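You operate a simulated robot arm through the tools that you are given. There is no shell and no other tool. Be economical: measure what you need, move in short steps, check, and stop when the job is done.

Carry out the task below with a simulated robot arm. There is one attempt and no reset: what you move stays moved.

TASK
Measure the Drip jar's Strength with a clean probe and log it.
Fine: rinse the probe before and after, dock it, set the orange slider to the reading and leave the meter on Strength; the jar, the other sliders, the knobs and the white button stay.

It is judged by the outcome, as a careful person would: the job done as asked, and still so three seconds after it is handed in. It fails if anything else is knocked over, pushed out of place, dropped, spilled or broken.

THE ROBOT
A 6-joint arm with a two-finger parallel gripper, fixed in place. Base frame: the origin is at the foot of the arm, x ahead of it, y to its left, z up; the work surface is at about z = 6. Lengths are in mm, angles in rad, forces in N, time in s.
With the tool pointing down near the work surface it reaches from about 140 to 580 mm from the base axis. Its first joint turns from -1.152 to 1.152 rad. Payload 2.1 kg.
Tool frame: the origin (TCP) lies between the finger pads and is the grasp point; the fingertips stand 30 mm ahead of it; z points along the fingers, y is the line along which they close. The gripper opens to 94 mm. The fingers are 28 mm wide and 10 mm thick; the gripper's body (50 by 96 mm) begins 55 mm behind the TCP.
Orientation is told as [roll, pitch, yaw] about the base's x, y, z axes, in that order, counted from this pose: with the fingers straight down and closing along the base's y, the tool's x points along the base's -x, its y along +y and its z along -z.

THE INTERFACE
- The arm moves only by the tool drive_tool. Its argument "moves" is a list of rows, each a list of 6 numbers: the shift along the base's x, y, z in units of 200 mm (1.0 is 200 mm), then the turn, a rotation vector about the base's x, y, z in units of 120 degrees (1.0 is 120 degrees). In form: [[tx, ty, tz, rx, ry, rz], ...]. A call has 1 to 12 rows; each row is the pose to reach, as a shift and turn from the pose commanded when the call began. "jaw" is the closure, from 0 (fully open) to 1 (shut), set as the call begins (left out, the last holds). A call with a number of a shift or a turn outside -1 to 1 is refused whole. A row lasts 0.2 s, in which the tool goes at most 50 mm and 0.15 rad; a call with a longer step from one row to the next is refused whole, and so is a gripper value outside its range. A pose out of reach is approached as far as the arm can. The call stops where the force on the tool passes 70 N (or 10 N more than at its start, if that is more) or the arm is blocked; 0.2 s more then pass. The fingers move at their own pace (about 72 mm/s each) and stop on an object; they squeeze with about 25 N. The grip force told is the motor's: it shows also when the fingers shut on nothing. Time passes only in rows, and 0.2 s behind the last, so rows that repeat a pose let the fingers close. It gives the time, the measured TCP pose, the force on the tool (base axes), the opening and the grip force at its end, in the units of the frame above (readings bear some noise).
- Cameras (640 x 400 px; columns grow to the right, rows downward): "scene" is fixed at [73.9, -396.8, 470.1]; the picture's right is [0.53, -0.85, 0.00], its down [-0.55, -0.34, -0.77] and it looks along [0.65, 0.40, -0.64] (base axes); focal length 214 px, centre (320, 200). "wrist" rides on the gripper at [-37, 0, -58] in the tool frame; the picture's right is [0.00, -1.00, 0.00], its down [0.97, 0.00, -0.24] and it looks along [0.24, 0.00, 0.97] (tool axes); focal length 218 px, centre (320, 200).
- capture(camera): a new picture of that camera. No time passes.
- pixel_to_xyz(camera, pixels): there is no depth. For up to 12 entries [column, row, z] of the newest picture of that camera ("zoom" is the newest enlarged one), the place [x, y] in the base frame at which the ray of that pixel passes the height z, good to about 2 mm, but the place of the scene camera against the robot may be out by one fixed shift of up to 12 mm in any direction. No time passes.
- zoom(camera, box): a new picture of the part [left, top, right, bottom] of that camera's present view, enlarged. No time passes.
- close_job(): hands the job in; it is judged then, once.

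Work in short steps. Measure before you move; look again where a grasp or a placing could have gone wrong, and mend it. You have 80 turns and 54 pictures in all, the two below and enlarged ones among them. Open the gripper and draw the arm clear of the work before you hand the job in, unless the task says otherwise; then end with one line.

The tools are called after ">>>" as a command line: name --pt "numbers of a row" for each row, then --argument value for the rest, lists and objects as JSON in quotes. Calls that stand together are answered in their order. drive_tool: Moves the arm, as the interface text tells. Its arguments: {"type":"object","properties":{"moves":{"type":"array"},"jaw":{"type":"number"}},"required":["moves"]} The other tools are called the same way: capture (camera) takes a picture; pixel_to_xyz (camera, pixels) gives the place at which the rays of pixels pass given heights; zoom (camera, box) takes an enlarged picture of a part of a camera's view; close_job () hands the job in.

At the start:

```text
time_s: 0.0
tcp_pos: [346.7, 14.6, 325.0]
orientation: [-0.002, -0.002, -0.002]
contact_force: [-0.5, -0.1, -0.6]
width: 93.9
grasp_force: 0.0
```

scene: 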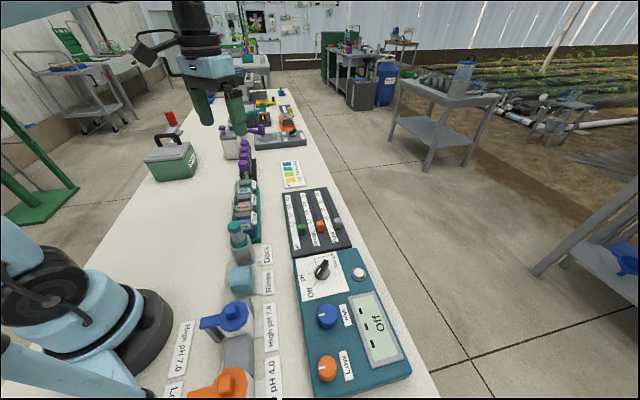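
wrist: 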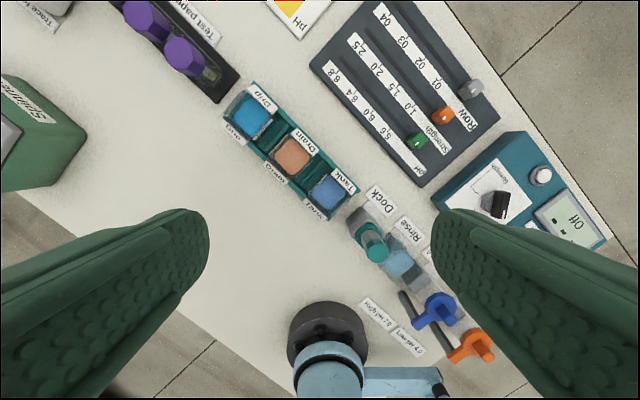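

The wrist view shows the jars (Drip near 252,115), the dock with the teal probe (375,245), rinse cup (400,262), meter (530,190) and sliders. I zoom in to read the details.

>>> zoom --camera "wrist" --box '[200, 70, 440, 220]'

>>> zoom --camera "wrist" --box '[300, 180, 540, 330]'

>>> zoom --camera "wrist" --box '[300, 0, 620, 200]'

>>> zoom --camera "scene" --box '[200, 160, 440, 310]'

>>> zoom --camera "scene" --box '[160, 240, 420, 400]'

```text
2.67 times, centred on (320, 145) of wrist
```

zoom: 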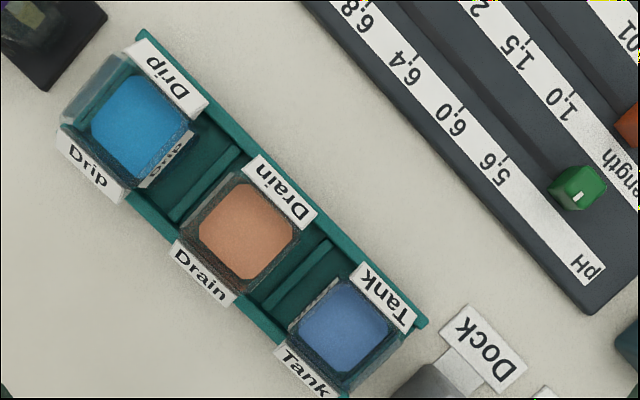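

```text
2.67 times, centred on (420, 255) of wrist
```

zoom: 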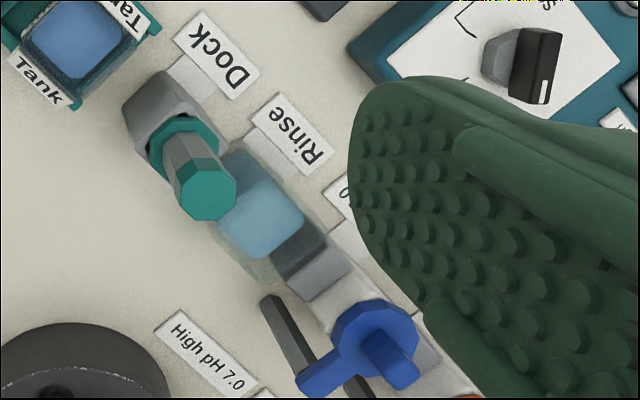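

```text
2.00 times, centred on (460, 100) of wrist
```

zoom: 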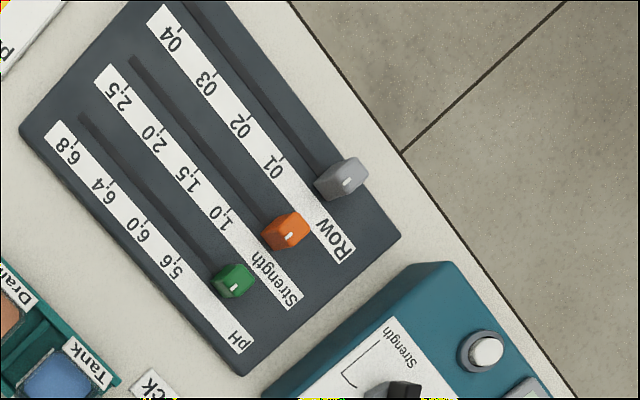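

```text
2.67 times, centred on (320, 235) of scene
```

zoom: 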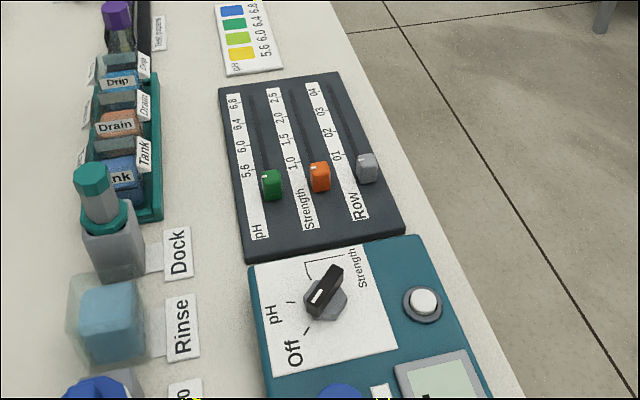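

```text
2.46 times, centred on (290, 320) of scene
```

zoom: 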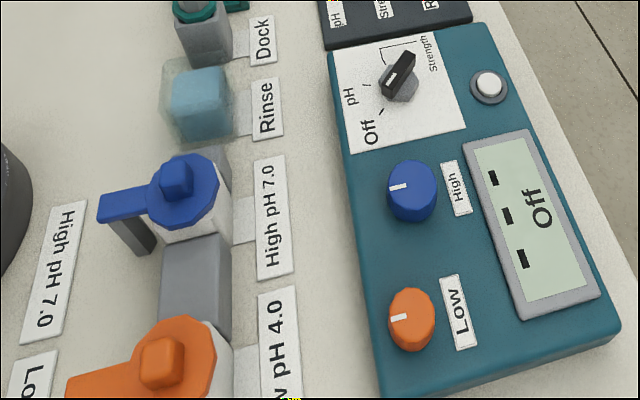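

I triangulate the probe top, jar tops, knob and orange slider using both cameras at several heights.

>>> pixel_to_xyz --camera "wrist" --pixels '[[378, 253, 90], [378, 253, 130], [378, 253, 160], [369, 236, 60], [252, 113, 60], [400, 262, 50], [495, 207, 50], [442, 115, 35], [418, 140, 30], [372, 201, 6], [411, 230, 6], [540, 175, 40]]'

>>> pixel_to_xyz --camera "scene" --pixels '[[235, 226.7, 90], [235, 226.7, 130], [235, 226.7, 160], [237, 242, 60], [244, 191, 60], [240, 281, 50], [321, 271, 50], [320, 226, 35], [302, 229, 30], [266, 254, 6], [268, 283, 6], [358, 273, 40]]'

```text
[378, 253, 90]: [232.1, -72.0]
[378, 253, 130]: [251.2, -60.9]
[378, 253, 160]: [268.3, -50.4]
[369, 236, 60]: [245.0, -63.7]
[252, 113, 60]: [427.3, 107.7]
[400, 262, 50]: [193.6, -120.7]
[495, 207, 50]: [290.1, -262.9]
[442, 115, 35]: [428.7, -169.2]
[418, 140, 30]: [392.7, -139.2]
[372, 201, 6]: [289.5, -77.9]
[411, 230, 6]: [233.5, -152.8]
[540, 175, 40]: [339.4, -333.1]
```

```text
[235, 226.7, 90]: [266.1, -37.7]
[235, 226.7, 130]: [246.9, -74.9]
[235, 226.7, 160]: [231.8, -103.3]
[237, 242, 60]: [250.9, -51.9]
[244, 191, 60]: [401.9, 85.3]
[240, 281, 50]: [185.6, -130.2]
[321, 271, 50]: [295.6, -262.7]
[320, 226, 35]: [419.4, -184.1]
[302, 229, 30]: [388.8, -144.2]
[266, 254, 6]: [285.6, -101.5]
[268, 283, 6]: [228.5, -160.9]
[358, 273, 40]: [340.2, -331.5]
```

Layout runs at roughly 45° in the base frame. I turn the tool by 45° and lower toward the dock for a closer view.

>>> drive_tool --pt "-0.07 -0.06 -0.06 0 0 0.0625" --pt "-0.14 -0.12 -0.12 0 0 0.125" --pt "-0.21 -0.18 -0.18 0 0 0.1875" --pt "-0.28 -0.24 -0.24 0 0 0.25" --pt "-0.36 -0.31 -0.31 0 0 0.3125" --pt "-0.433 -0.373 -0.375 0 0 0.375" --pt "-0.433 -0.373 -0.375 0 0 0.375"

>>> capture --camera "wrist"

```text
time_s: 1.6
tcp_pos: [261.4, -60.7, 248.4]
orientation: [-0.001, -0.003, 0.785]
contact_force: [0.0, 1.0, 0.1]
width: 93.8
grasp_force: 0.0
```

```text
46 pictures are left
```

wrist: 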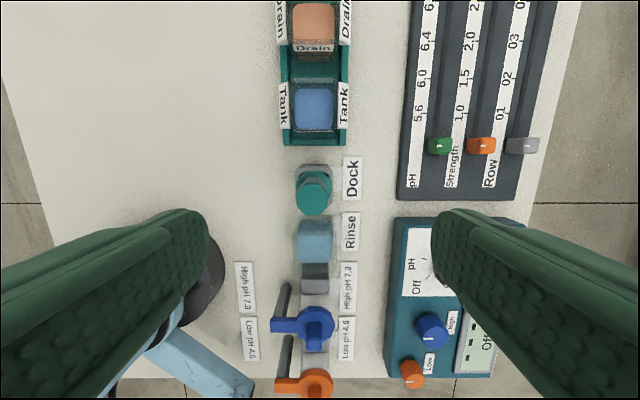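

>>> zoom --camera "wrist" --box '[270, 80, 398, 160]'

>>> zoom --camera "wrist" --box '[256, 150, 384, 230]'

>>> pixel_to_xyz --camera "wrist" --pixels '[[314, 195, 110], [314, 195, 120], [314, 195, 130], [313, 172, 50], [314, 240, 50], [314, 110, 50], [314, 24, 50], [432, 330, 40], [481, 146, 30], [352, 180, 6], [350, 233, 6], [313, 145, 6]]'

```text
5.00 times, centred on (334, 120) of wrist
```

zoom: 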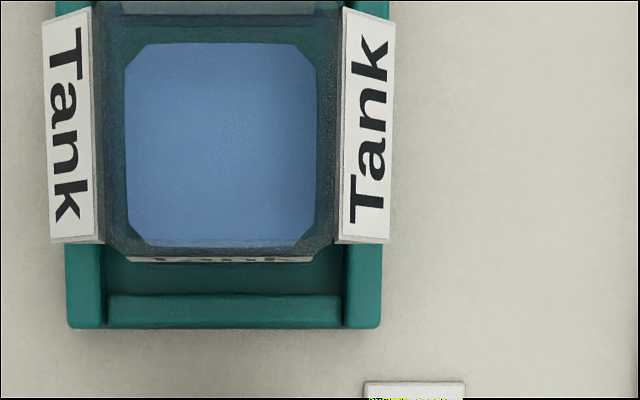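

```text
5.00 times, centred on (320, 190) of wrist
```

zoom: 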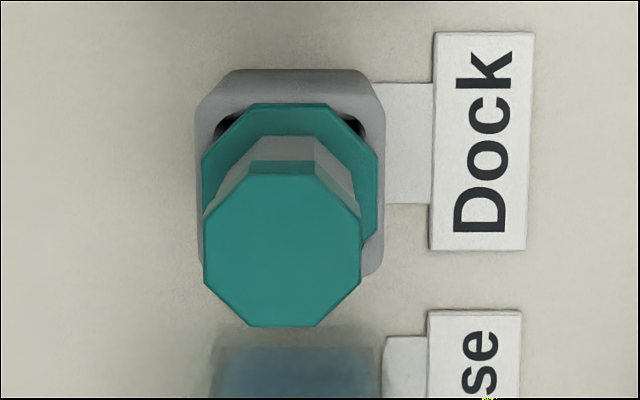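

```text
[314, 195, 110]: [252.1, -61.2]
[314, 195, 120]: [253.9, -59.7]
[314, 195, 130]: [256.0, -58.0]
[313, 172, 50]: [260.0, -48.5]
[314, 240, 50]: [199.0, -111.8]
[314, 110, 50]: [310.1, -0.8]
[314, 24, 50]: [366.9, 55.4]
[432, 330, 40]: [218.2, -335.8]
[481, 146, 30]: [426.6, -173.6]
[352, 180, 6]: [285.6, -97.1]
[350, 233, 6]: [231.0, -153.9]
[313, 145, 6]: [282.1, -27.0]
```

Probe centre ≈ (251,-60), top z≈128, flange z≈60. I lower part way over it and check alignment.

>>> drive_tool --pt "-0.02 0 -0.22 0 0 0" --pt "-0.045 0.002 -0.44 0 0 0" --pt "-0.045 0.002 -0.44 0 0 0"

>>> capture --camera "wrist"

>>> capture --camera "scene"

```text
time_s: 2.4
tcp_pos: [251.5, -59.2, 161.6]
orientation: [0.0, -0.002, 0.784]
contact_force: [-0.1, 0.0, 0.0]
width: 93.8
grasp_force: 0.1
```

```text
43 pictures are left
```

wrist: 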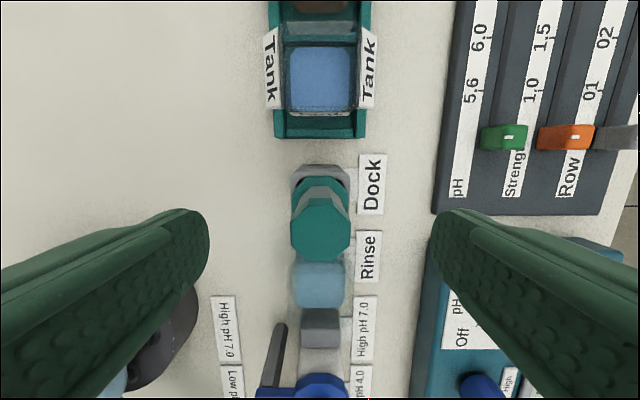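

```text
42 pictures are left
```

scene: 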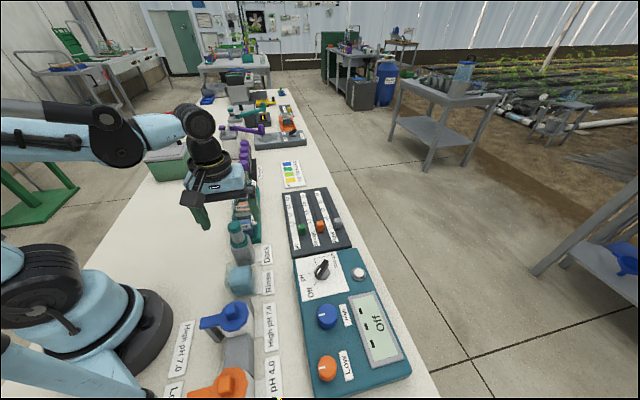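

>>> zoom --camera "scene" --box '[150, 100, 310, 300]'

>>> pixel_to_xyz --camera "wrist" --pixels '[[320, 229, 125], [321, 200, 60], [320, 80, 50], [318, 280, 37]]'

```text
2.00 times, centred on (230, 200) of scene
```

zoom: 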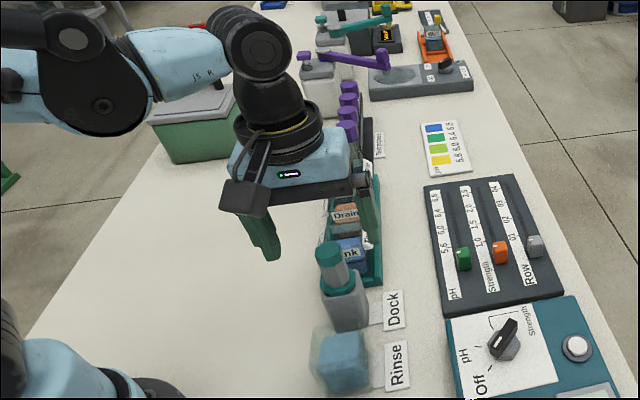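

```text
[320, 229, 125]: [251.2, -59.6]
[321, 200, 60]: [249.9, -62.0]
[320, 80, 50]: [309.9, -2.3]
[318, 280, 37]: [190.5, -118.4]
```

Aligned (probe cap at column 320; computed 251,-60). I descend to z≈98 and close.

>>> drive_tool --pt "0 0 -0.16 0 0 0" --pt "0 0 -0.32 0 0 0" --pt "0 0 -0.32 0 0 0"

>>> drive_tool --pt "0 0 0 0 0 0" --pt "0 0 0 0 0 0" --pt "0 0 0 0 0 0" --pt "0 0 0 0 0 0" --jaw 1

>>> capture --camera "scene"

```text
time_s: 3.2
tcp_pos: [251.8, -59.6, 95.1]
orientation: [-0.003, -0.001, 0.782]
contact_force: [0.6, -0.4, 0.9]
width: 93.9
grasp_force: 0.0
```

```text
time_s: 4.2
tcp_pos: [253.1, -58.8, 96.9]
orientation: [-0.002, -0.002, 0.786]
contact_force: [-0.3, 1.5, -4.0]
width: 41.8
grasp_force: 45.1
```

```text
40 pictures are left
```

scene: 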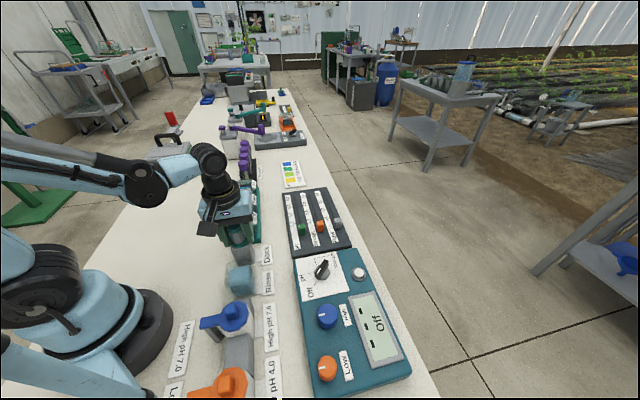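

Width 41.8 is wider than the handle; I check what the fingers hold.

>>> zoom --camera "scene" --box '[180, 180, 300, 300]'

>>> zoom --camera "wrist" --box '[180, 130, 460, 400]'

```text
3.33 times, centred on (240, 240) of scene
```

zoom: 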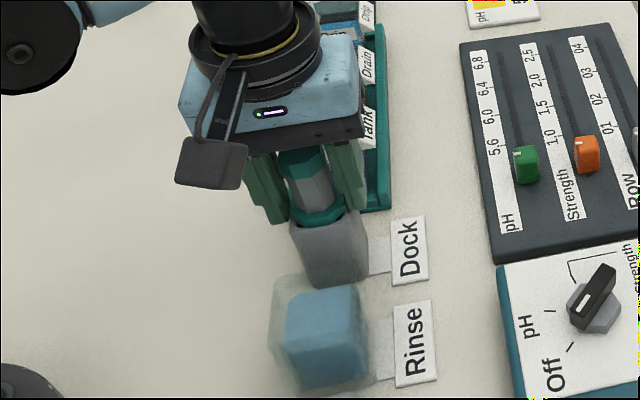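

```text
1.48 times, centred on (320, 265) of wrist
```

zoom: 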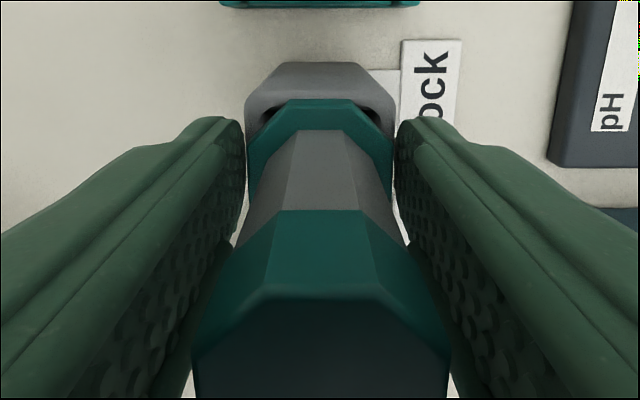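

The fingertips caught the wide collar. I open, rise 15 mm and regrip the handle above the collar.

>>> drive_tool --pt "0 0 0 0 0 0" --pt "0 0 0 0 0 0" --pt "0 0 0.04 0 0 0" --pt "0 0 0.075 0 0 0" --pt "0 0 0.075 0 0 0" --jaw 0.3

>>> drive_tool --pt "0 0 0 0 0 0" --pt "0 0 0 0 0 0" --pt "0 0 0 0 0 0" --pt "0 0 0 0 0 0" --jaw 1

>>> zoom --camera "wrist" --box '[180, 130, 460, 400]'

```text
time_s: 5.4
tcp_pos: [250.9, -59.4, 111.2]
orientation: [-0.003, -0.002, 0.782]
contact_force: [0.1, 0.4, 0.0]
width: 65.8
grasp_force: 0.0
```

```text
time_s: 6.4
tcp_pos: [251.1, -60.5, 112.1]
orientation: [-0.001, -0.003, 0.783]
contact_force: [0.8, -0.7, 1.5]
width: 25.9
grasp_force: 24.7
```

```text
1.48 times, centred on (320, 265) of wrist
```

zoom: 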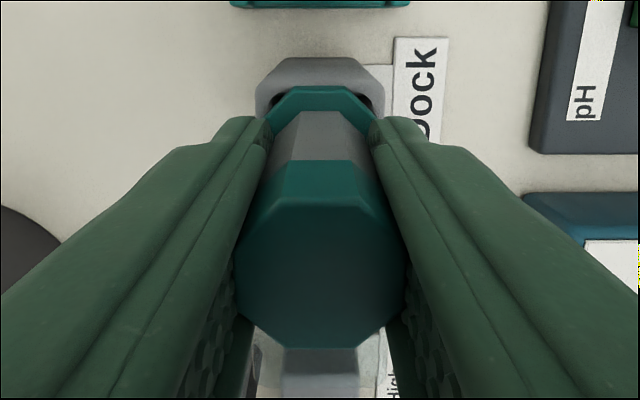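

Firm grip on the handle (25.9 mm). Lift straight up 100 mm and look.

>>> drive_tool --pt "0 0 0.05 0 0 0" --pt "0 0 0.15 0 0 0" --pt "0 0 0.3 0 0 0" --pt "0 0 0.5 0 0 0" --pt "0 0 0.5 0 0 0"

>>> zoom --camera "scene" --box '[160, 130, 320, 310]'

>>> capture --camera "wrist"

```text
time_s: 7.6
tcp_pos: [252.6, -62.1, 212.3]
orientation: [-0.002, -0.003, 0.784]
contact_force: [-1.2, -0.7, -0.7]
width: 25.7
grasp_force: 25.2
```

```text
2.22 times, centred on (240, 220) of scene
```

zoom: 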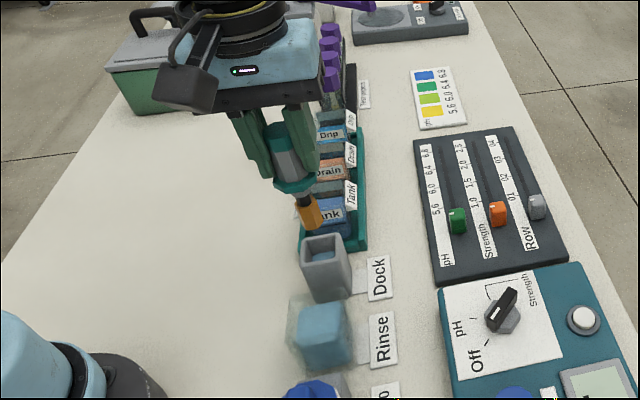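

```text
35 pictures are left
```

wrist: 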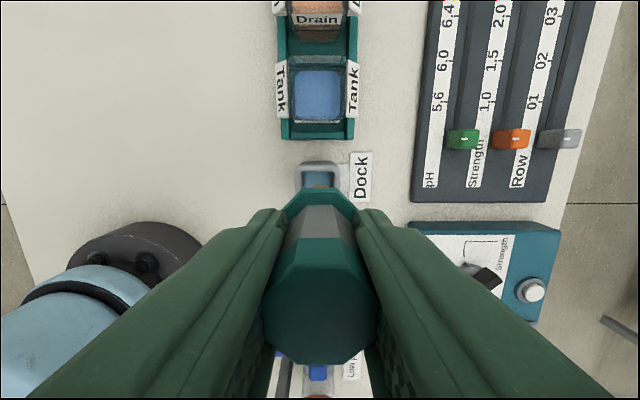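

The probe is up cleanly, with an orange stem about 45 mm below the collar. I move back over -u so I can see the rinse cup clearly ahead of the held probe.

>>> drive_tool --pt "-0.05 -0.05 0.15 0 0 0" --pt "-0.2 -0.2 0.2 0 0 0" --pt "-0.35 -0.35 0.2 0 0 0" --pt "-0.44 -0.44 0.2 0 0 0" --pt "-0.44 -0.44 0.2 0 0 0"

>>> capture --camera "wrist"

```text
time_s: 8.8
tcp_pos: [164.3, -149.2, 253.5]
orientation: [0.0, -0.001, 0.785]
contact_force: [0.3, -0.3, -0.9]
width: 25.9
grasp_force: 25.4
```

```text
34 pictures are left
```

wrist: 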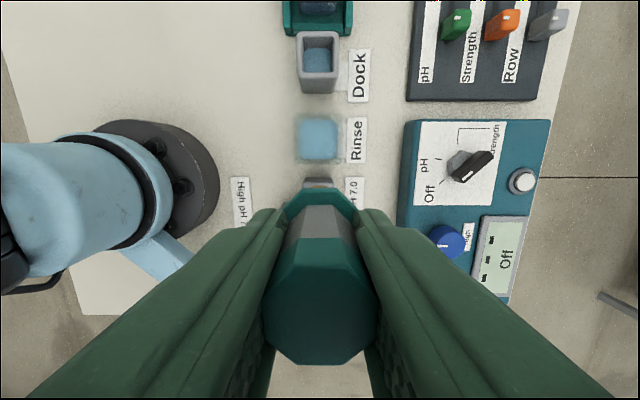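

>>> zoom --camera "wrist" --box '[270, 20, 398, 180]'

>>> pixel_to_xyz --camera "wrist" --pixels '[[319, 138, 6], [319, 138, 40], [319, 138, 55], [317, 62, 6], [318, 62, 60], [356, 141, 6], [359, 76, 6], [316, 161, 6], [318, 94, 6]]'

```text
2.50 times, centred on (334, 100) of wrist
```

zoom: 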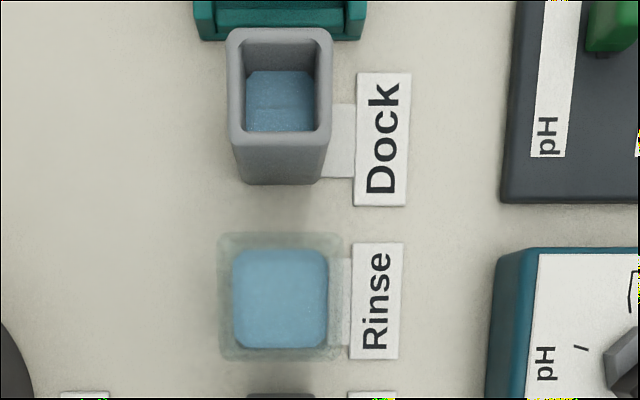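

```text
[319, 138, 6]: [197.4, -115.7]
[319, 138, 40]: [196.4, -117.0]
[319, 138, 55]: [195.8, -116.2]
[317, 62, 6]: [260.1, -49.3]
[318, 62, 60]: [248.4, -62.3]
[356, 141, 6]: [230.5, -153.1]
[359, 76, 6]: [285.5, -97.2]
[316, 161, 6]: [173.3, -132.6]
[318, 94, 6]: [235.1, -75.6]
```

Rinse cup centre ≈ (195.5,-117.3). Move over it and lower part way, then look.

>>> drive_tool --pt "0.08 0.075 0 0 0 0" --pt "0.162 0.152 -0.1 0 0 0" --pt "0.162 0.152 -0.3 0 0 0" --pt "0.162 0.152 -0.45 0 0 0" --pt "0.162 0.152 -0.45 0 0 0"

>>> zoom --camera "scene" --box '[160, 190, 320, 330]'

>>> zoom --camera "wrist" --box '[200, 100, 440, 400]'

```text
time_s: 10.0
tcp_pos: [196.4, -117.7, 161.6]
orientation: [-0.002, -0.001, 0.782]
contact_force: [0.0, 1.1, -2.2]
width: 25.7
grasp_force: 25.2
```

```text
2.86 times, centred on (240, 260) of scene
```

zoom: 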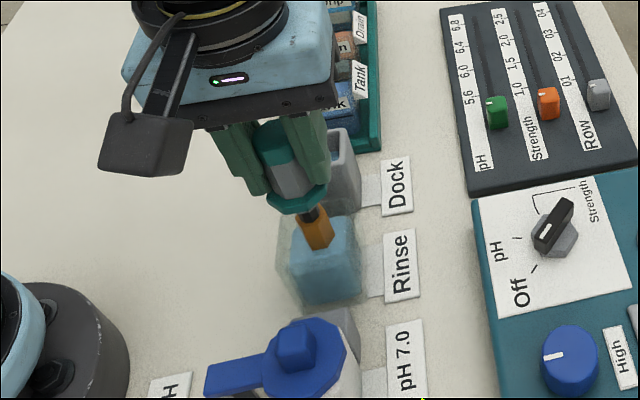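

```text
1.33 times, centred on (320, 250) of wrist
```

zoom: 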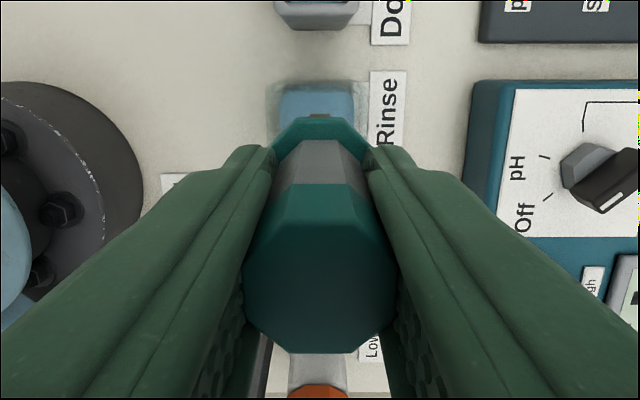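

Tip is above the cup centre. Lower 45 mm in small rows, dwell, and look.

>>> drive_tool --pt "0 0 -0.06 0 0 0" --pt "0 0 -0.12 0 0 0" --pt "0 0 -0.18 0 0 0" --pt "0 0 -0.225 0 0 0" --pt "0 0 -0.225 0 0 0" --pt "0 0 -0.225 0 0 0" --pt "0 0 -0.225 0 0 0" --pt "0 0 -0.225 0 0 0" --pt "0 0 -0.225 0 0 0" --pt "0 0 -0.225 0 0 0"

>>> zoom --camera "scene" --box '[180, 220, 300, 320]'

```text
time_s: 12.2
tcp_pos: [195.7, -116.6, 116.5]
orientation: [-0.002, -0.002, 0.784]
contact_force: [-0.2, -0.1, -1.1]
width: 25.9
grasp_force: 25.0
```

```text
4.00 times, centred on (240, 270) of scene
```

zoom: 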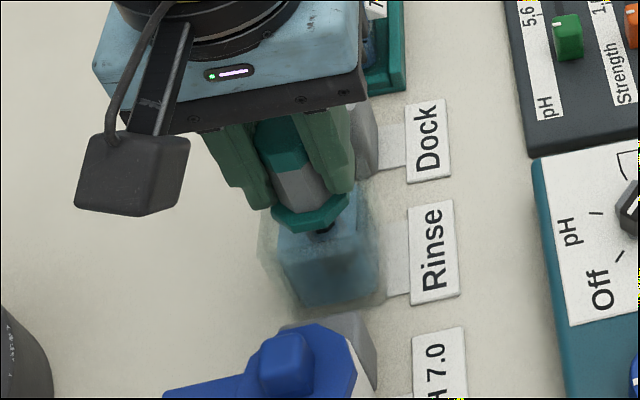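

The probe is in the rinse. But the meter is still Off, so the knob must be set first: I lift, dock the probe, and then turn the selector before measuring (I'll rinse again afterwards).

>>> drive_tool --pt "0 0 0.1 0 0 0" --pt "0 0 0.25 0 0 0" --pt "0 0 0.45 0 0 0" --pt "0.1 0.1 0.45 0 0 0" --pt "0.2 0.2 0.45 0 0 0" --pt "0.278 0.288 0.45 0 0 0" --pt "0.278 0.288 0.3 0 0 0" --pt "0.278 0.288 0.3 0 0 0"

>>> zoom --camera "scene" --box '[180, 180, 300, 280]'

```text
time_s: 14.0
tcp_pos: [253.4, -59.0, 177.2]
orientation: [-0.002, -0.002, 0.784]
contact_force: [-0.3, -0.8, -1.6]
width: 25.5
grasp_force: 24.5
```

```text
4.00 times, centred on (240, 230) of scene
```

zoom: 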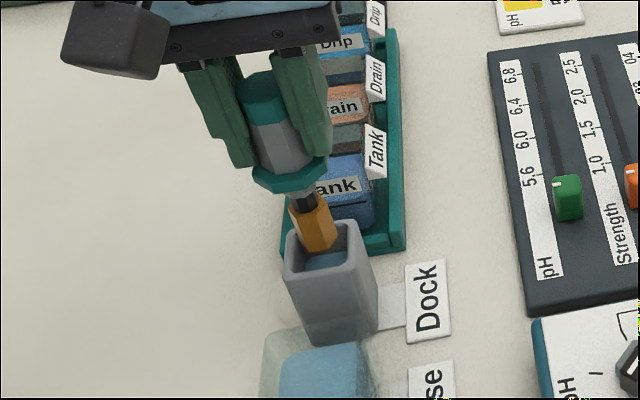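

The tip lines up with the dock opening. Lower to the docked height and release.

>>> drive_tool --pt "0 0 -0.08 0 0 0" --pt "0 0 -0.16 0 0 0" --pt "0 0 -0.24 0 0 0" --pt "0 0 -0.3 0 0 0" --pt "0 0 -0.322 0 0 0" --pt "0 0 -0.322 0 0 0"

>>> zoom --camera "scene" --box '[180, 180, 300, 280]'

```text
time_s: 15.4
tcp_pos: [251.3, -58.3, 113.9]
orientation: [-0.002, -0.003, 0.784]
contact_force: [0.6, -1.3, -1.9]
width: 25.6
grasp_force: 24.9
```

```text
4.00 times, centred on (240, 230) of scene
```

zoom: 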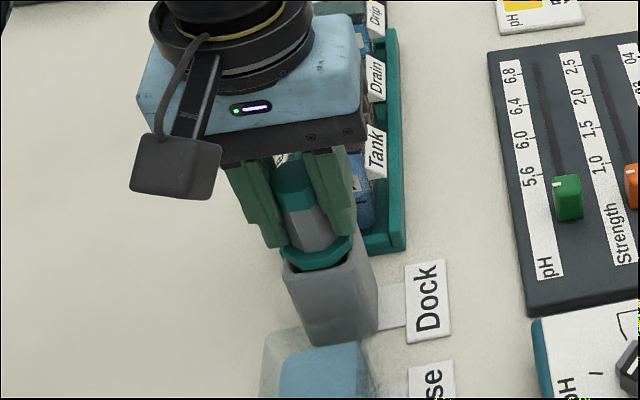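

Seated. Release, rise, and move over the meter's selector for a close look.

>>> drive_tool --pt "0 0 0 0 0 0" --pt "0 0 0 0 0 0" --pt "0 0 0.1 0 0 0" --pt "0 0 0.3 0 0 0" --pt "0 0 0.5 0 0 0" --pt "0.04 -0.2 0.6 0 0 0" --pt "0.08 -0.4 0.6 0 0 0" --pt "0.12 -0.6 0.6 0 0 0" --pt "0.16 -0.8 0.6 0 0 0" --pt "0.2 -1.0 0.6 0 0 0" --pt "0.2 -1.0 0.6 0 0 0" --jaw 0.3

>>> capture --camera "wrist"

>>> zoom --camera "scene" --box '[200, 180, 400, 320]'

```text
time_s: 17.8
tcp_pos: [293.0, -258.9, 234.6]
orientation: [0.0, -0.002, 0.786]
contact_force: [0.5, -0.4, -1.4]
width: 65.6
grasp_force: 0.2
```

```text
27 pictures are left
```

wrist: 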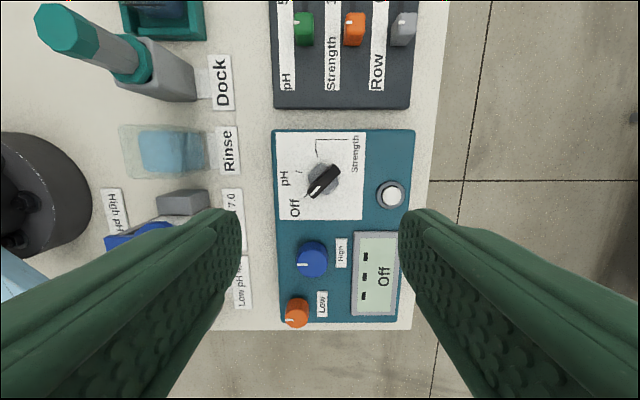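

```text
2.86 times, centred on (300, 250) of scene
```

zoom: 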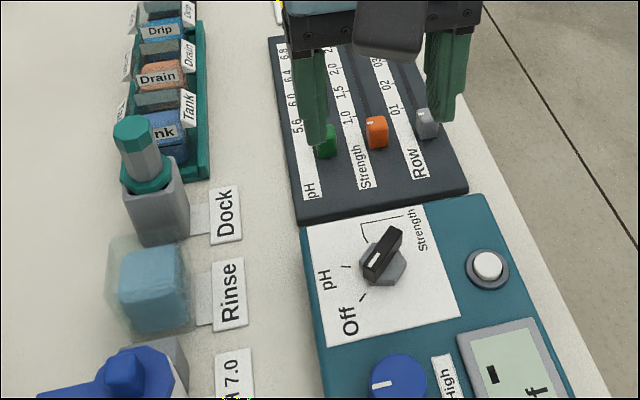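

>>> zoom --camera "wrist" --box '[270, 120, 398, 220]'

>>> pixel_to_xyz --camera "wrist" --pixels '[[323, 181, 60], [323, 181, 50], [323, 181, 35], [390, 194, 40], [312, 258, 50], [320, 139, 35], [355, 20, 30], [304, 20, 30], [403, 20, 30]]'

```text
4.00 times, centred on (334, 170) of wrist
```

zoom: 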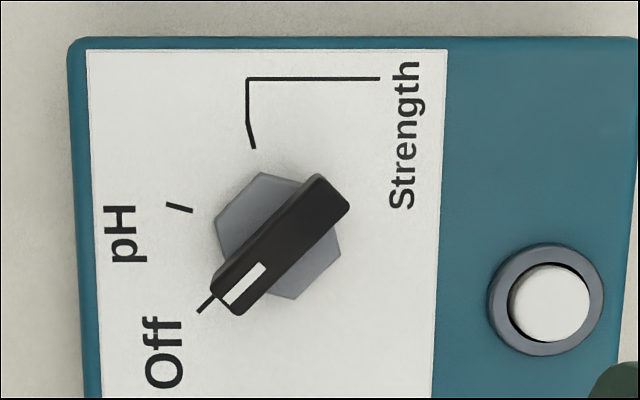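

```text
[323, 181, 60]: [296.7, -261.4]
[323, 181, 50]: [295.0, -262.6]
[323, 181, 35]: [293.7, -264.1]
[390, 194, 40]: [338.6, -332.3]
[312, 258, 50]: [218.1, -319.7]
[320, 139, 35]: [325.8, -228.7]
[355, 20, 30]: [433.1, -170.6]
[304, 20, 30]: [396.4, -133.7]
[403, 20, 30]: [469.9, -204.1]
```

Knob bar centre ≈ (296,-262), pointer at Off (~226° in the picture); Strength tick at ~106°, so about 120° clockwise. I align the jaw across the bar (turn −43°) and descend to z≈140 to measure heights.

>>> drive_tool --pt "0.005 -0.003 -0.08 0 0 -0.06" --pt "0.01 -0.006 -0.16 0 0 -0.12" --pt "0.015 -0.009 -0.24 0 0 -0.18" --pt "0.02 -0.012 -0.32 0 0 -0.24" --pt "0.0225 -0.0125 -0.4 0 0 -0.3" --pt "0.0225 -0.0125 -0.465 0 0 -0.358" --pt "0.0225 -0.0125 -0.465 0 0 -0.358"

>>> capture --camera "wrist"

```text
time_s: 19.4
tcp_pos: [296.2, -261.2, 140.7]
orientation: [-0.002, 0.0, 0.034]
contact_force: [0.4, 0.1, 0.0]
width: 65.9
grasp_force: 0.0
```

```text
24 pictures are left
```

wrist: 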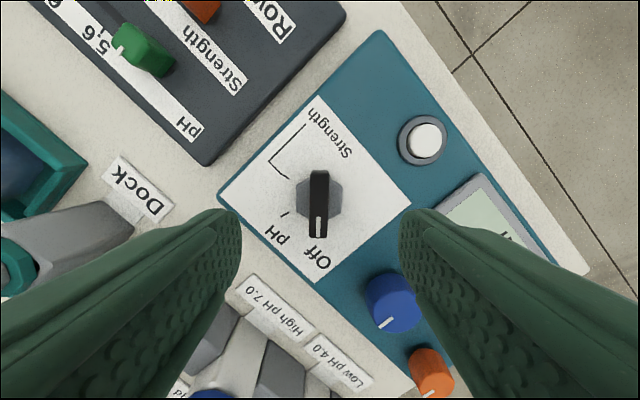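

>>> pixel_to_xyz --camera "wrist" --pixels '[[219, 192, 25], [318, 96, 25], [219, 192, 40], [318, 96, 40], [319, 172, 50], [319, 237, 50], [319, 172, 60], [319, 237, 60], [319, 205, 50], [319, 205, 60], [423, 140, 40], [423, 140, 30]]'

>>> zoom --camera "wrist" --box '[210, 90, 418, 290]'

```text
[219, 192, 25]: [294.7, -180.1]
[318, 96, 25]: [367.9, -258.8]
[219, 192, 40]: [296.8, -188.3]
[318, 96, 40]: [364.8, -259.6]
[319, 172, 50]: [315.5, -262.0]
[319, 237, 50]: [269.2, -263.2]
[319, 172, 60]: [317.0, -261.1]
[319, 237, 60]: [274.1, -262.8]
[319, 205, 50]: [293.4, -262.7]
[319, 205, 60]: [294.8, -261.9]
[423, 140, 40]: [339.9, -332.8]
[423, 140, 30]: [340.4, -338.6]
```

```text
2.00 times, centred on (314, 190) of wrist
```

zoom: 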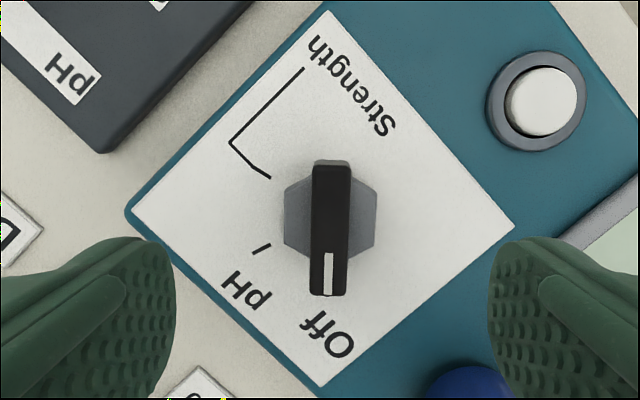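

Panel z≈33, knob bar top z≈63, centred between the jaws. I descend so the tips are at z≈52 and close on the bar.

>>> drive_tool --pt "0 0 -0.12 0 0 0" --pt "0 0 -0.22 0 0 0" --pt "0 0 -0.295 0 0 0" --pt "0 0 -0.295 0 0 0"

>>> drive_tool --pt "0 0 0 0 0 0" --pt "0 0 0 0 0 0" --pt "0 0 0 0 0 0" --pt "0 0 0 0 0 0" --jaw 1

>>> zoom --camera "scene" --box '[260, 200, 400, 320]'

```text
time_s: 20.4
tcp_pos: [295.5, -262.1, 81.9]
orientation: [-0.003, -0.001, 0.035]
contact_force: [-0.8, -0.6, 0.2]
width: 65.7
grasp_force: 0.1
```

```text
time_s: 21.4
tcp_pos: [296.0, -261.9, 80.5]
orientation: [0.0, -0.002, 0.037]
contact_force: [-1.2, 3.0, -5.0]
width: 32.3
grasp_force: 44.5
```

```text
3.33 times, centred on (330, 260) of scene
```

zoom: 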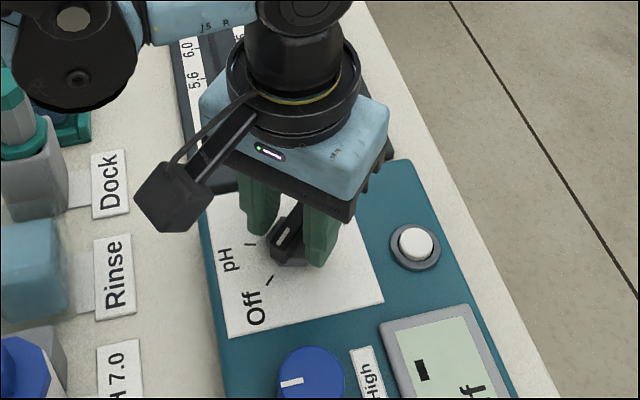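

The tips catch the hex base (32 mm). I open, rise 9 mm and grip just the bar.

>>> drive_tool --pt "0 0 0 0 0 0" --pt "0 0 0 0 0 0" --pt "0 0 0.045 0 0 0" --pt "0 0 0.045 0 0 0" --jaw 0.45

>>> drive_tool --pt "0 0 0 0 0 0" --pt "0 0 0 0 0 0" --pt "0 0 0 0 0 0" --pt "0 0 0 0 0 0" --jaw 1

```text
time_s: 22.4
tcp_pos: [295.8, -262.9, 90.8]
orientation: [-0.001, -0.003, 0.035]
contact_force: [0.0, 0.5, 0.6]
width: 51.7
grasp_force: 0.1
```

```text
time_s: 23.4
tcp_pos: [295.2, -261.5, 92.0]
orientation: [-0.003, -0.001, 0.032]
contact_force: [-1.4, 3.0, 3.2]
width: 11.9
grasp_force: 44.7
```

Bar gripped (11.9 mm). Turn 60° clockwise first.

>>> drive_tool --pt "0 0 0 0 0 -0.0625" --pt "0 0 0 0 0 -0.125" --pt "0 0 0 0 0 -0.1875" --pt "0 0 0 0 0 -0.25" --pt "0 0 0 0 0 -0.3125" --pt "0 0 0 0 0 -0.375" --pt "0 0 0 0 0 -0.4375" --pt "0 0 0 0 0 -0.5" --pt "0 0 0 0 0 -0.5"

>>> zoom --camera "scene" --box '[260, 220, 420, 370]'

```text
time_s: 25.4
tcp_pos: [296.4, -260.5, 90.1]
orientation: [0.006, 0.002, -1.014]
contact_force: [4.3, 34.4, 0.6]
width: 11.9
grasp_force: 45.5
```

```text
2.67 times, centred on (340, 295) of scene
```

zoom: 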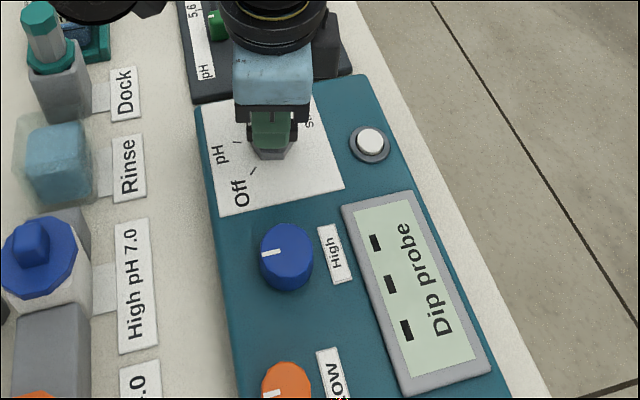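

The display now shows "Dip probe" (past Off). A 34 N side force indicates a small off-axis error; I continue to 120° with a 2 mm +y shift.

>>> drive_tool --pt "0 0.01 0 0 0 0" --pt "0 0.01 0 0 0 -0.0625" --pt "0 0.01 0 0 0 -0.125" --pt "0 0.01 0 0 0 -0.1875" --pt "0 0.01 0 0 0 -0.25" --pt "0 0.01 0 0 0 -0.3125" --pt "0 0.01 0 0 0 -0.375" --pt "0 0.01 0 0 0 -0.4375" --pt "0 0.01 0 0 0 -0.49" --pt "0 0.01 0 0 0 -0.49"

>>> zoom --camera "scene" --box '[260, 220, 420, 370]'

```text
time_s: 27.6
tcp_pos: [297.1, -259.5, 89.0]
orientation: [0.003, 0.001, -2.039]
contact_force: [32.8, 4.3, -6.8]
width: 11.9
grasp_force: 44.7
```

```text
2.67 times, centred on (340, 295) of scene
```

zoom: 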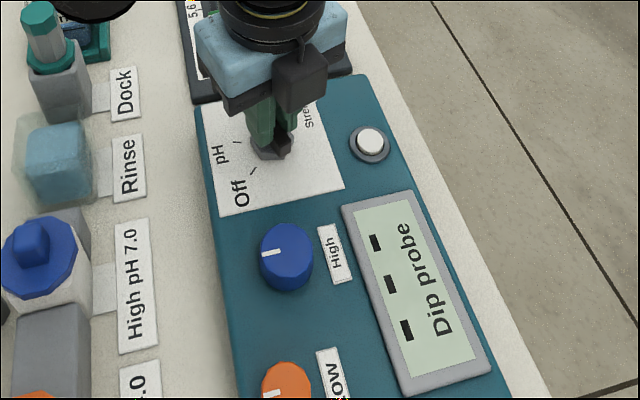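

Turned to ~119°. Release, rise straight and check the pointer.

>>> drive_tool --pt "0 0 0 0 0 0" --pt "0 0 0 0 0 0" --pt "0 0 0.1 0 0 0" --pt "0 0 0.3 0 0 0" --pt "0 0 0.4 0 0 0.07" --pt "0 0 0.5 0 0 0.14" --pt "0 0 0.5 0 0 0.21" --pt "0 0 0.5 0 0 0.28" --pt "0 0 0.5 0 0 0.35" --pt "0 0 0.5 0 0 0.42" --pt "0 0 0.5 0 0 0.49" --pt "0 0 0.5 0 0 0.49" --jaw 0.4

>>> zoom --camera "scene" --box '[280, 220, 400, 320]'

>>> capture --camera "wrist"

```text
time_s: 30.2
tcp_pos: [296.8, -258.9, 191.9]
orientation: [-0.001, -0.002, -1.01]
contact_force: [-0.1, 1.3, 0.9]
width: 56.4
grasp_force: 0.0
```

```text
4.00 times, centred on (340, 270) of scene
```

zoom: 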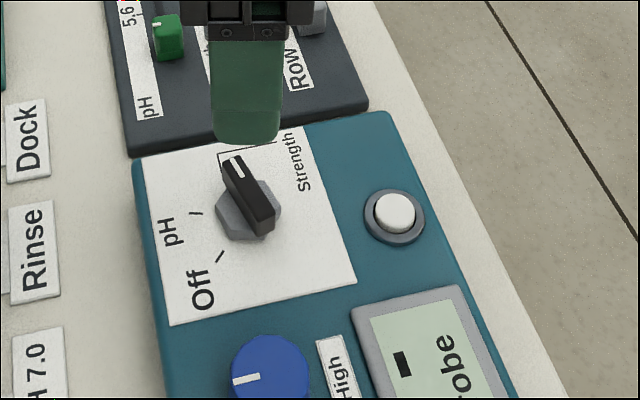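

```text
18 pictures are left
```

wrist: 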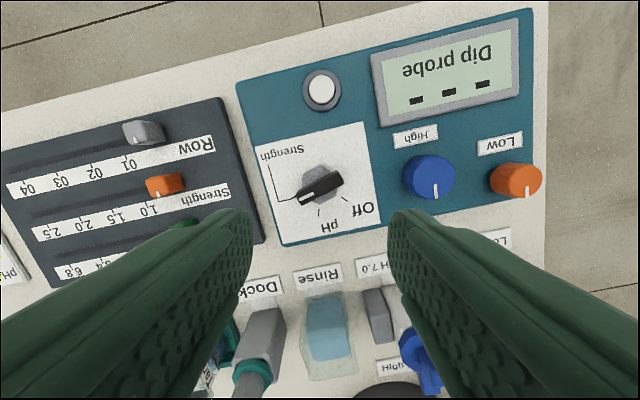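

Pointer is on Strength and the screen says "Dip probe". Now return to over the dock, with yaw back at 45°.

>>> drive_tool --pt "-0.0185 0.083 0.02 0 0 0.0715" --pt "-0.037 0.167 0.02 0 0 0.143" --pt "-0.056 0.25 0.02 0 0 0.2145" --pt "-0.074 0.333 0.02 0 0 0.286" --pt "-0.093 0.417 0.02 0 0 0.3575" --pt "-0.111 0.5 0.02 0 0 0.429" --pt "-0.13 0.583 0.02 0 0 0.5005" --pt "-0.148 0.667 0.02 0 0 0.572" --pt "-0.167 0.75 0.02 0 0 0.6435" --pt "-0.185 0.833 0.02 0 0 0.715" --pt "-0.204 0.917 0.02 0 0 0.7865" --pt "-0.2225 1.0 0.02 0 0 0.858"

>>> capture --camera "wrist"

```text
time_s: 32.8
tcp_pos: [250.8, -58.6, 194.1]
orientation: [-0.002, -0.001, 0.787]
contact_force: [-0.3, 0.4, -1.0]
width: 56.3
grasp_force: 0.1
```

```text
17 pictures are left
```

wrist: 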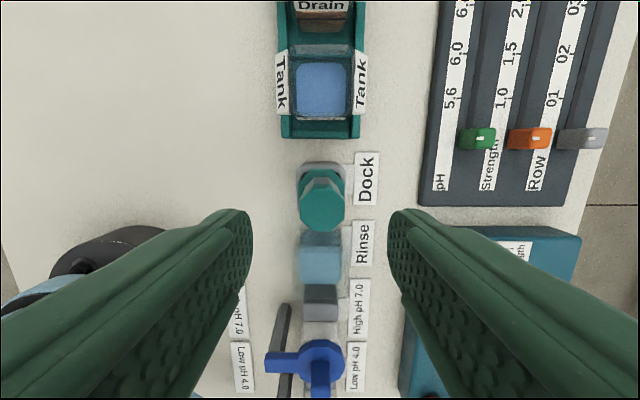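

Probe aligned at column 322. Descend, grip, and lift.

>>> drive_tool --pt "0 0 -0.15 0 0 0" --pt "0 0 -0.3 0 0 0" --pt "0 0 -0.406 0 0 0" --pt "0 0 -0.406 0 0 0"

>>> drive_tool --pt "0 0 0 0 0 0" --pt "0 0 0 0 0 0" --pt "0 0 0 0 0 0" --pt "0 0 0 0 0 0" --pt "0 0 0.1 0 0 0" --pt "0 0 0.25 0 0 0" --pt "0 0 0.45 0 0 0" --pt "0 0 0.45 0 0 0" --jaw 1

```text
time_s: 33.8
tcp_pos: [251.3, -59.5, 112.2]
orientation: [-0.002, -0.003, 0.786]
contact_force: [-0.2, 0.6, -0.4]
width: 56.4
grasp_force: 0.2
```

```text
time_s: 35.6
tcp_pos: [249.5, -59.2, 202.5]
orientation: [-0.001, -0.002, 0.782]
contact_force: [-0.6, 0.0, -2.0]
width: 25.5
grasp_force: 24.8
```

Gripped at 25.5 mm. Rinse at the same place and depth as before.

>>> drive_tool --pt "-0.1 -0.1 0 0 0 0" --pt "-0.2 -0.2 0 0 0 0" --pt "-0.278 -0.287 0 0 0 0" --pt "-0.278 -0.287 -0.1 0 0 0" --pt "-0.278 -0.287 -0.22 0 0 0" --pt "-0.278 -0.287 -0.33 0 0 0" --pt "-0.278 -0.287 -0.43 0 0 0" --pt "-0.278 -0.287 -0.43 0 0 0" --pt "-0.278 -0.287 -0.43 0 0 0" --pt "-0.278 -0.287 -0.43 0 0 0" --pt "-0.278 -0.287 -0.43 0 0 0" --pt "-0.278 -0.287 -0.43 0 0 0"

>>> drive_tool --pt "0 0 0 0 0 0" --pt "0 0 0 0 0 0" --pt "0 0 0 0 0 0" --pt "0 0 0 0 0 0" --pt "0 0 0.1 0 0 0" --pt "0 0 0.25 0 0 0" --pt "0 0 0.45 0 0 0" --pt "0 0 0.65 0 0 0" --pt "0.14 0.14 0.75 0 0 0" --pt "0.28 0.28 0.75 0 0 0" --pt "0.42 0.42 0.75 0 0 0" --pt "0.56 0.56 0.75 0 0 0"

>>> capture --camera "wrist"

```text
time_s: 38.2
tcp_pos: [194.3, -115.5, 116.5]
orientation: [-0.002, -0.002, 0.785]
contact_force: [-0.3, -0.1, -1.4]
width: 25.7
grasp_force: 24.7
```

```text
time_s: 40.8
tcp_pos: [308.2, -5.7, 269.0]
orientation: [-0.001, -0.003, 0.784]
contact_force: [0.2, -0.6, -1.3]
width: 25.7
grasp_force: 25.1
```

```text
16 pictures are left
```

wrist: 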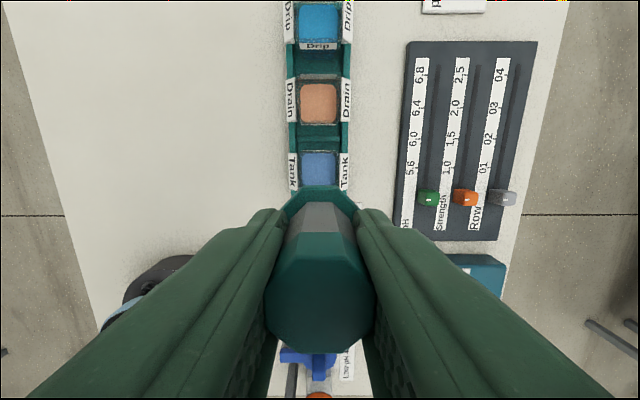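

Drip is at (319,22). Move further along the row for a more vertical look at it.

>>> drive_tool --pt "0.13 0.13 0 0 0 0" --pt "0.27 0.27 0 0 0 0" --pt "0.27 0.27 0 0 0 0"

>>> zoom --camera "wrist" --box '[256, 50, 384, 210]'

>>> pixel_to_xyz --camera "wrist" --pixels '[[320, 100, 20], [320, 100, 40], [320, 100, 60], [320, 180, 40]]'

```text
time_s: 41.6
tcp_pos: [362.5, 48.7, 268.1]
orientation: [-0.002, -0.001, 0.784]
contact_force: [-0.9, -0.7, -0.9]
width: 25.7
grasp_force: 25.0
```

```text
2.50 times, centred on (320, 130) of wrist
```

zoom: 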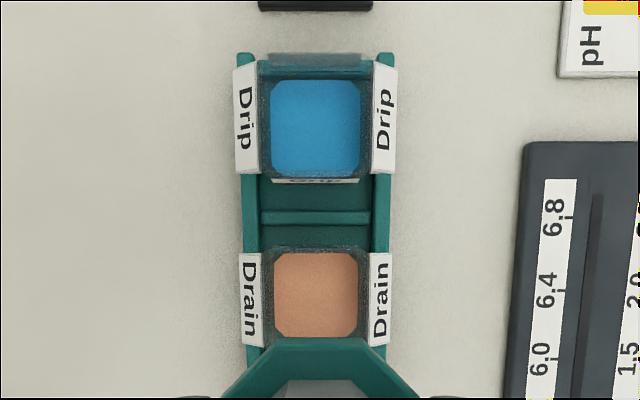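

```text
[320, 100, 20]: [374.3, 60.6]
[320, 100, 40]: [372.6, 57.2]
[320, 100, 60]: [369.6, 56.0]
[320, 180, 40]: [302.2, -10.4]
```

>>> pixel_to_xyz --camera "zoom" --pixels '[[316, 130, 20], [316, 130, 40], [316, 130, 60], [316, 294, 20], [316, 294, 40], [316, 294, 60]]'

```text
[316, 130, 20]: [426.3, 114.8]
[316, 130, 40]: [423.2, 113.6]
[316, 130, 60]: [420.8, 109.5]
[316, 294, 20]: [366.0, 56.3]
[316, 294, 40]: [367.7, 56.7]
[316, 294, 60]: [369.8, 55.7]
```

Drip centre ≈ (423.6, 113.1). Move over it and lower to z≈160.

>>> drive_tool --pt "0.155 0.16 0 0 0 0" --pt "0.311 0.322 0 0 0 0" --pt "0.311 0.322 -0.2 0 0 0" --pt "0.311 0.322 -0.4 0 0 0" --pt "0.311 0.322 -0.535 0 0 0" --pt "0.311 0.322 -0.535 0 0 0"

>>> zoom --camera "scene" --box '[200, 130, 300, 250]'

```text
time_s: 43.0
tcp_pos: [426.2, 113.2, 162.1]
orientation: [-0.001, -0.003, 0.784]
contact_force: [-0.9, -0.1, -0.9]
width: 26.0
grasp_force: 25.0
```

```text
3.33 times, centred on (250, 190) of scene
```

zoom: 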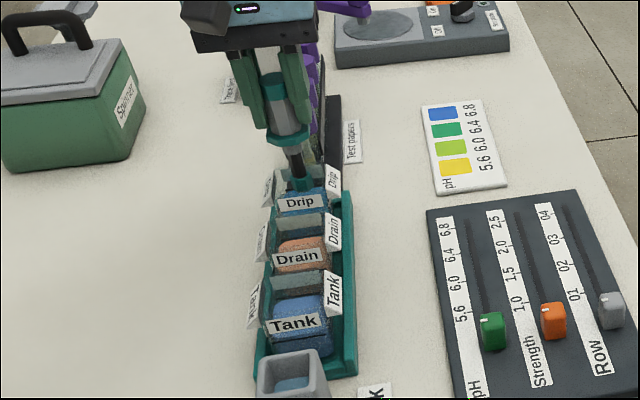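

>>> zoom --camera "scene" --box '[220, 145, 270, 195]'

```text
8.00 times, centred on (245, 170) of scene
```

zoom: 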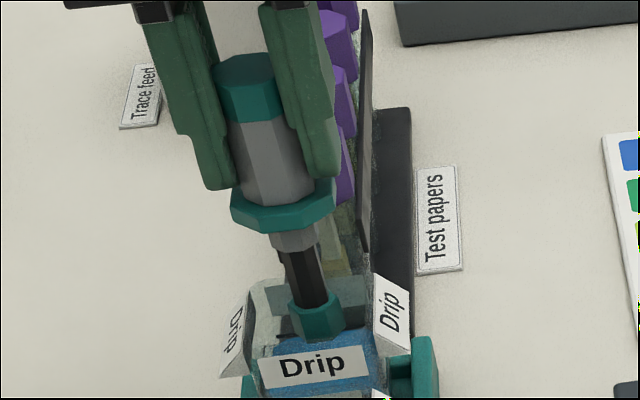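

The tip is now teal (it was orange before), i.e. cleaned by the longer rinse. It is centred in the jar mouth; lower 32 mm gently and read the display.

>>> drive_tool --pt "0 0 -0.05 0 0 0" --pt "0 0 -0.1 0 0 0" --pt "0 0 -0.16 0 0 0" --pt "0 0 -0.16 0 0 0" --pt "0 0 -0.16 0 0 0" --pt "0 0 -0.16 0 0 0" --pt "0 0 -0.16 0 0 0" --pt "0 0 -0.16 0 0 0"

>>> capture --camera "scene"

```text
time_s: 44.8
tcp_pos: [424.0, 112.7, 129.4]
orientation: [-0.002, 0.0, 0.784]
contact_force: [1.1, 0.2, -0.7]
width: 25.9
grasp_force: 25.1
```

```text
12 pictures are left
```

scene: 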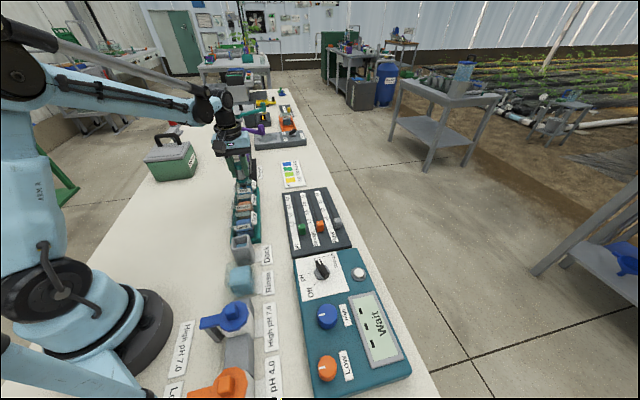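

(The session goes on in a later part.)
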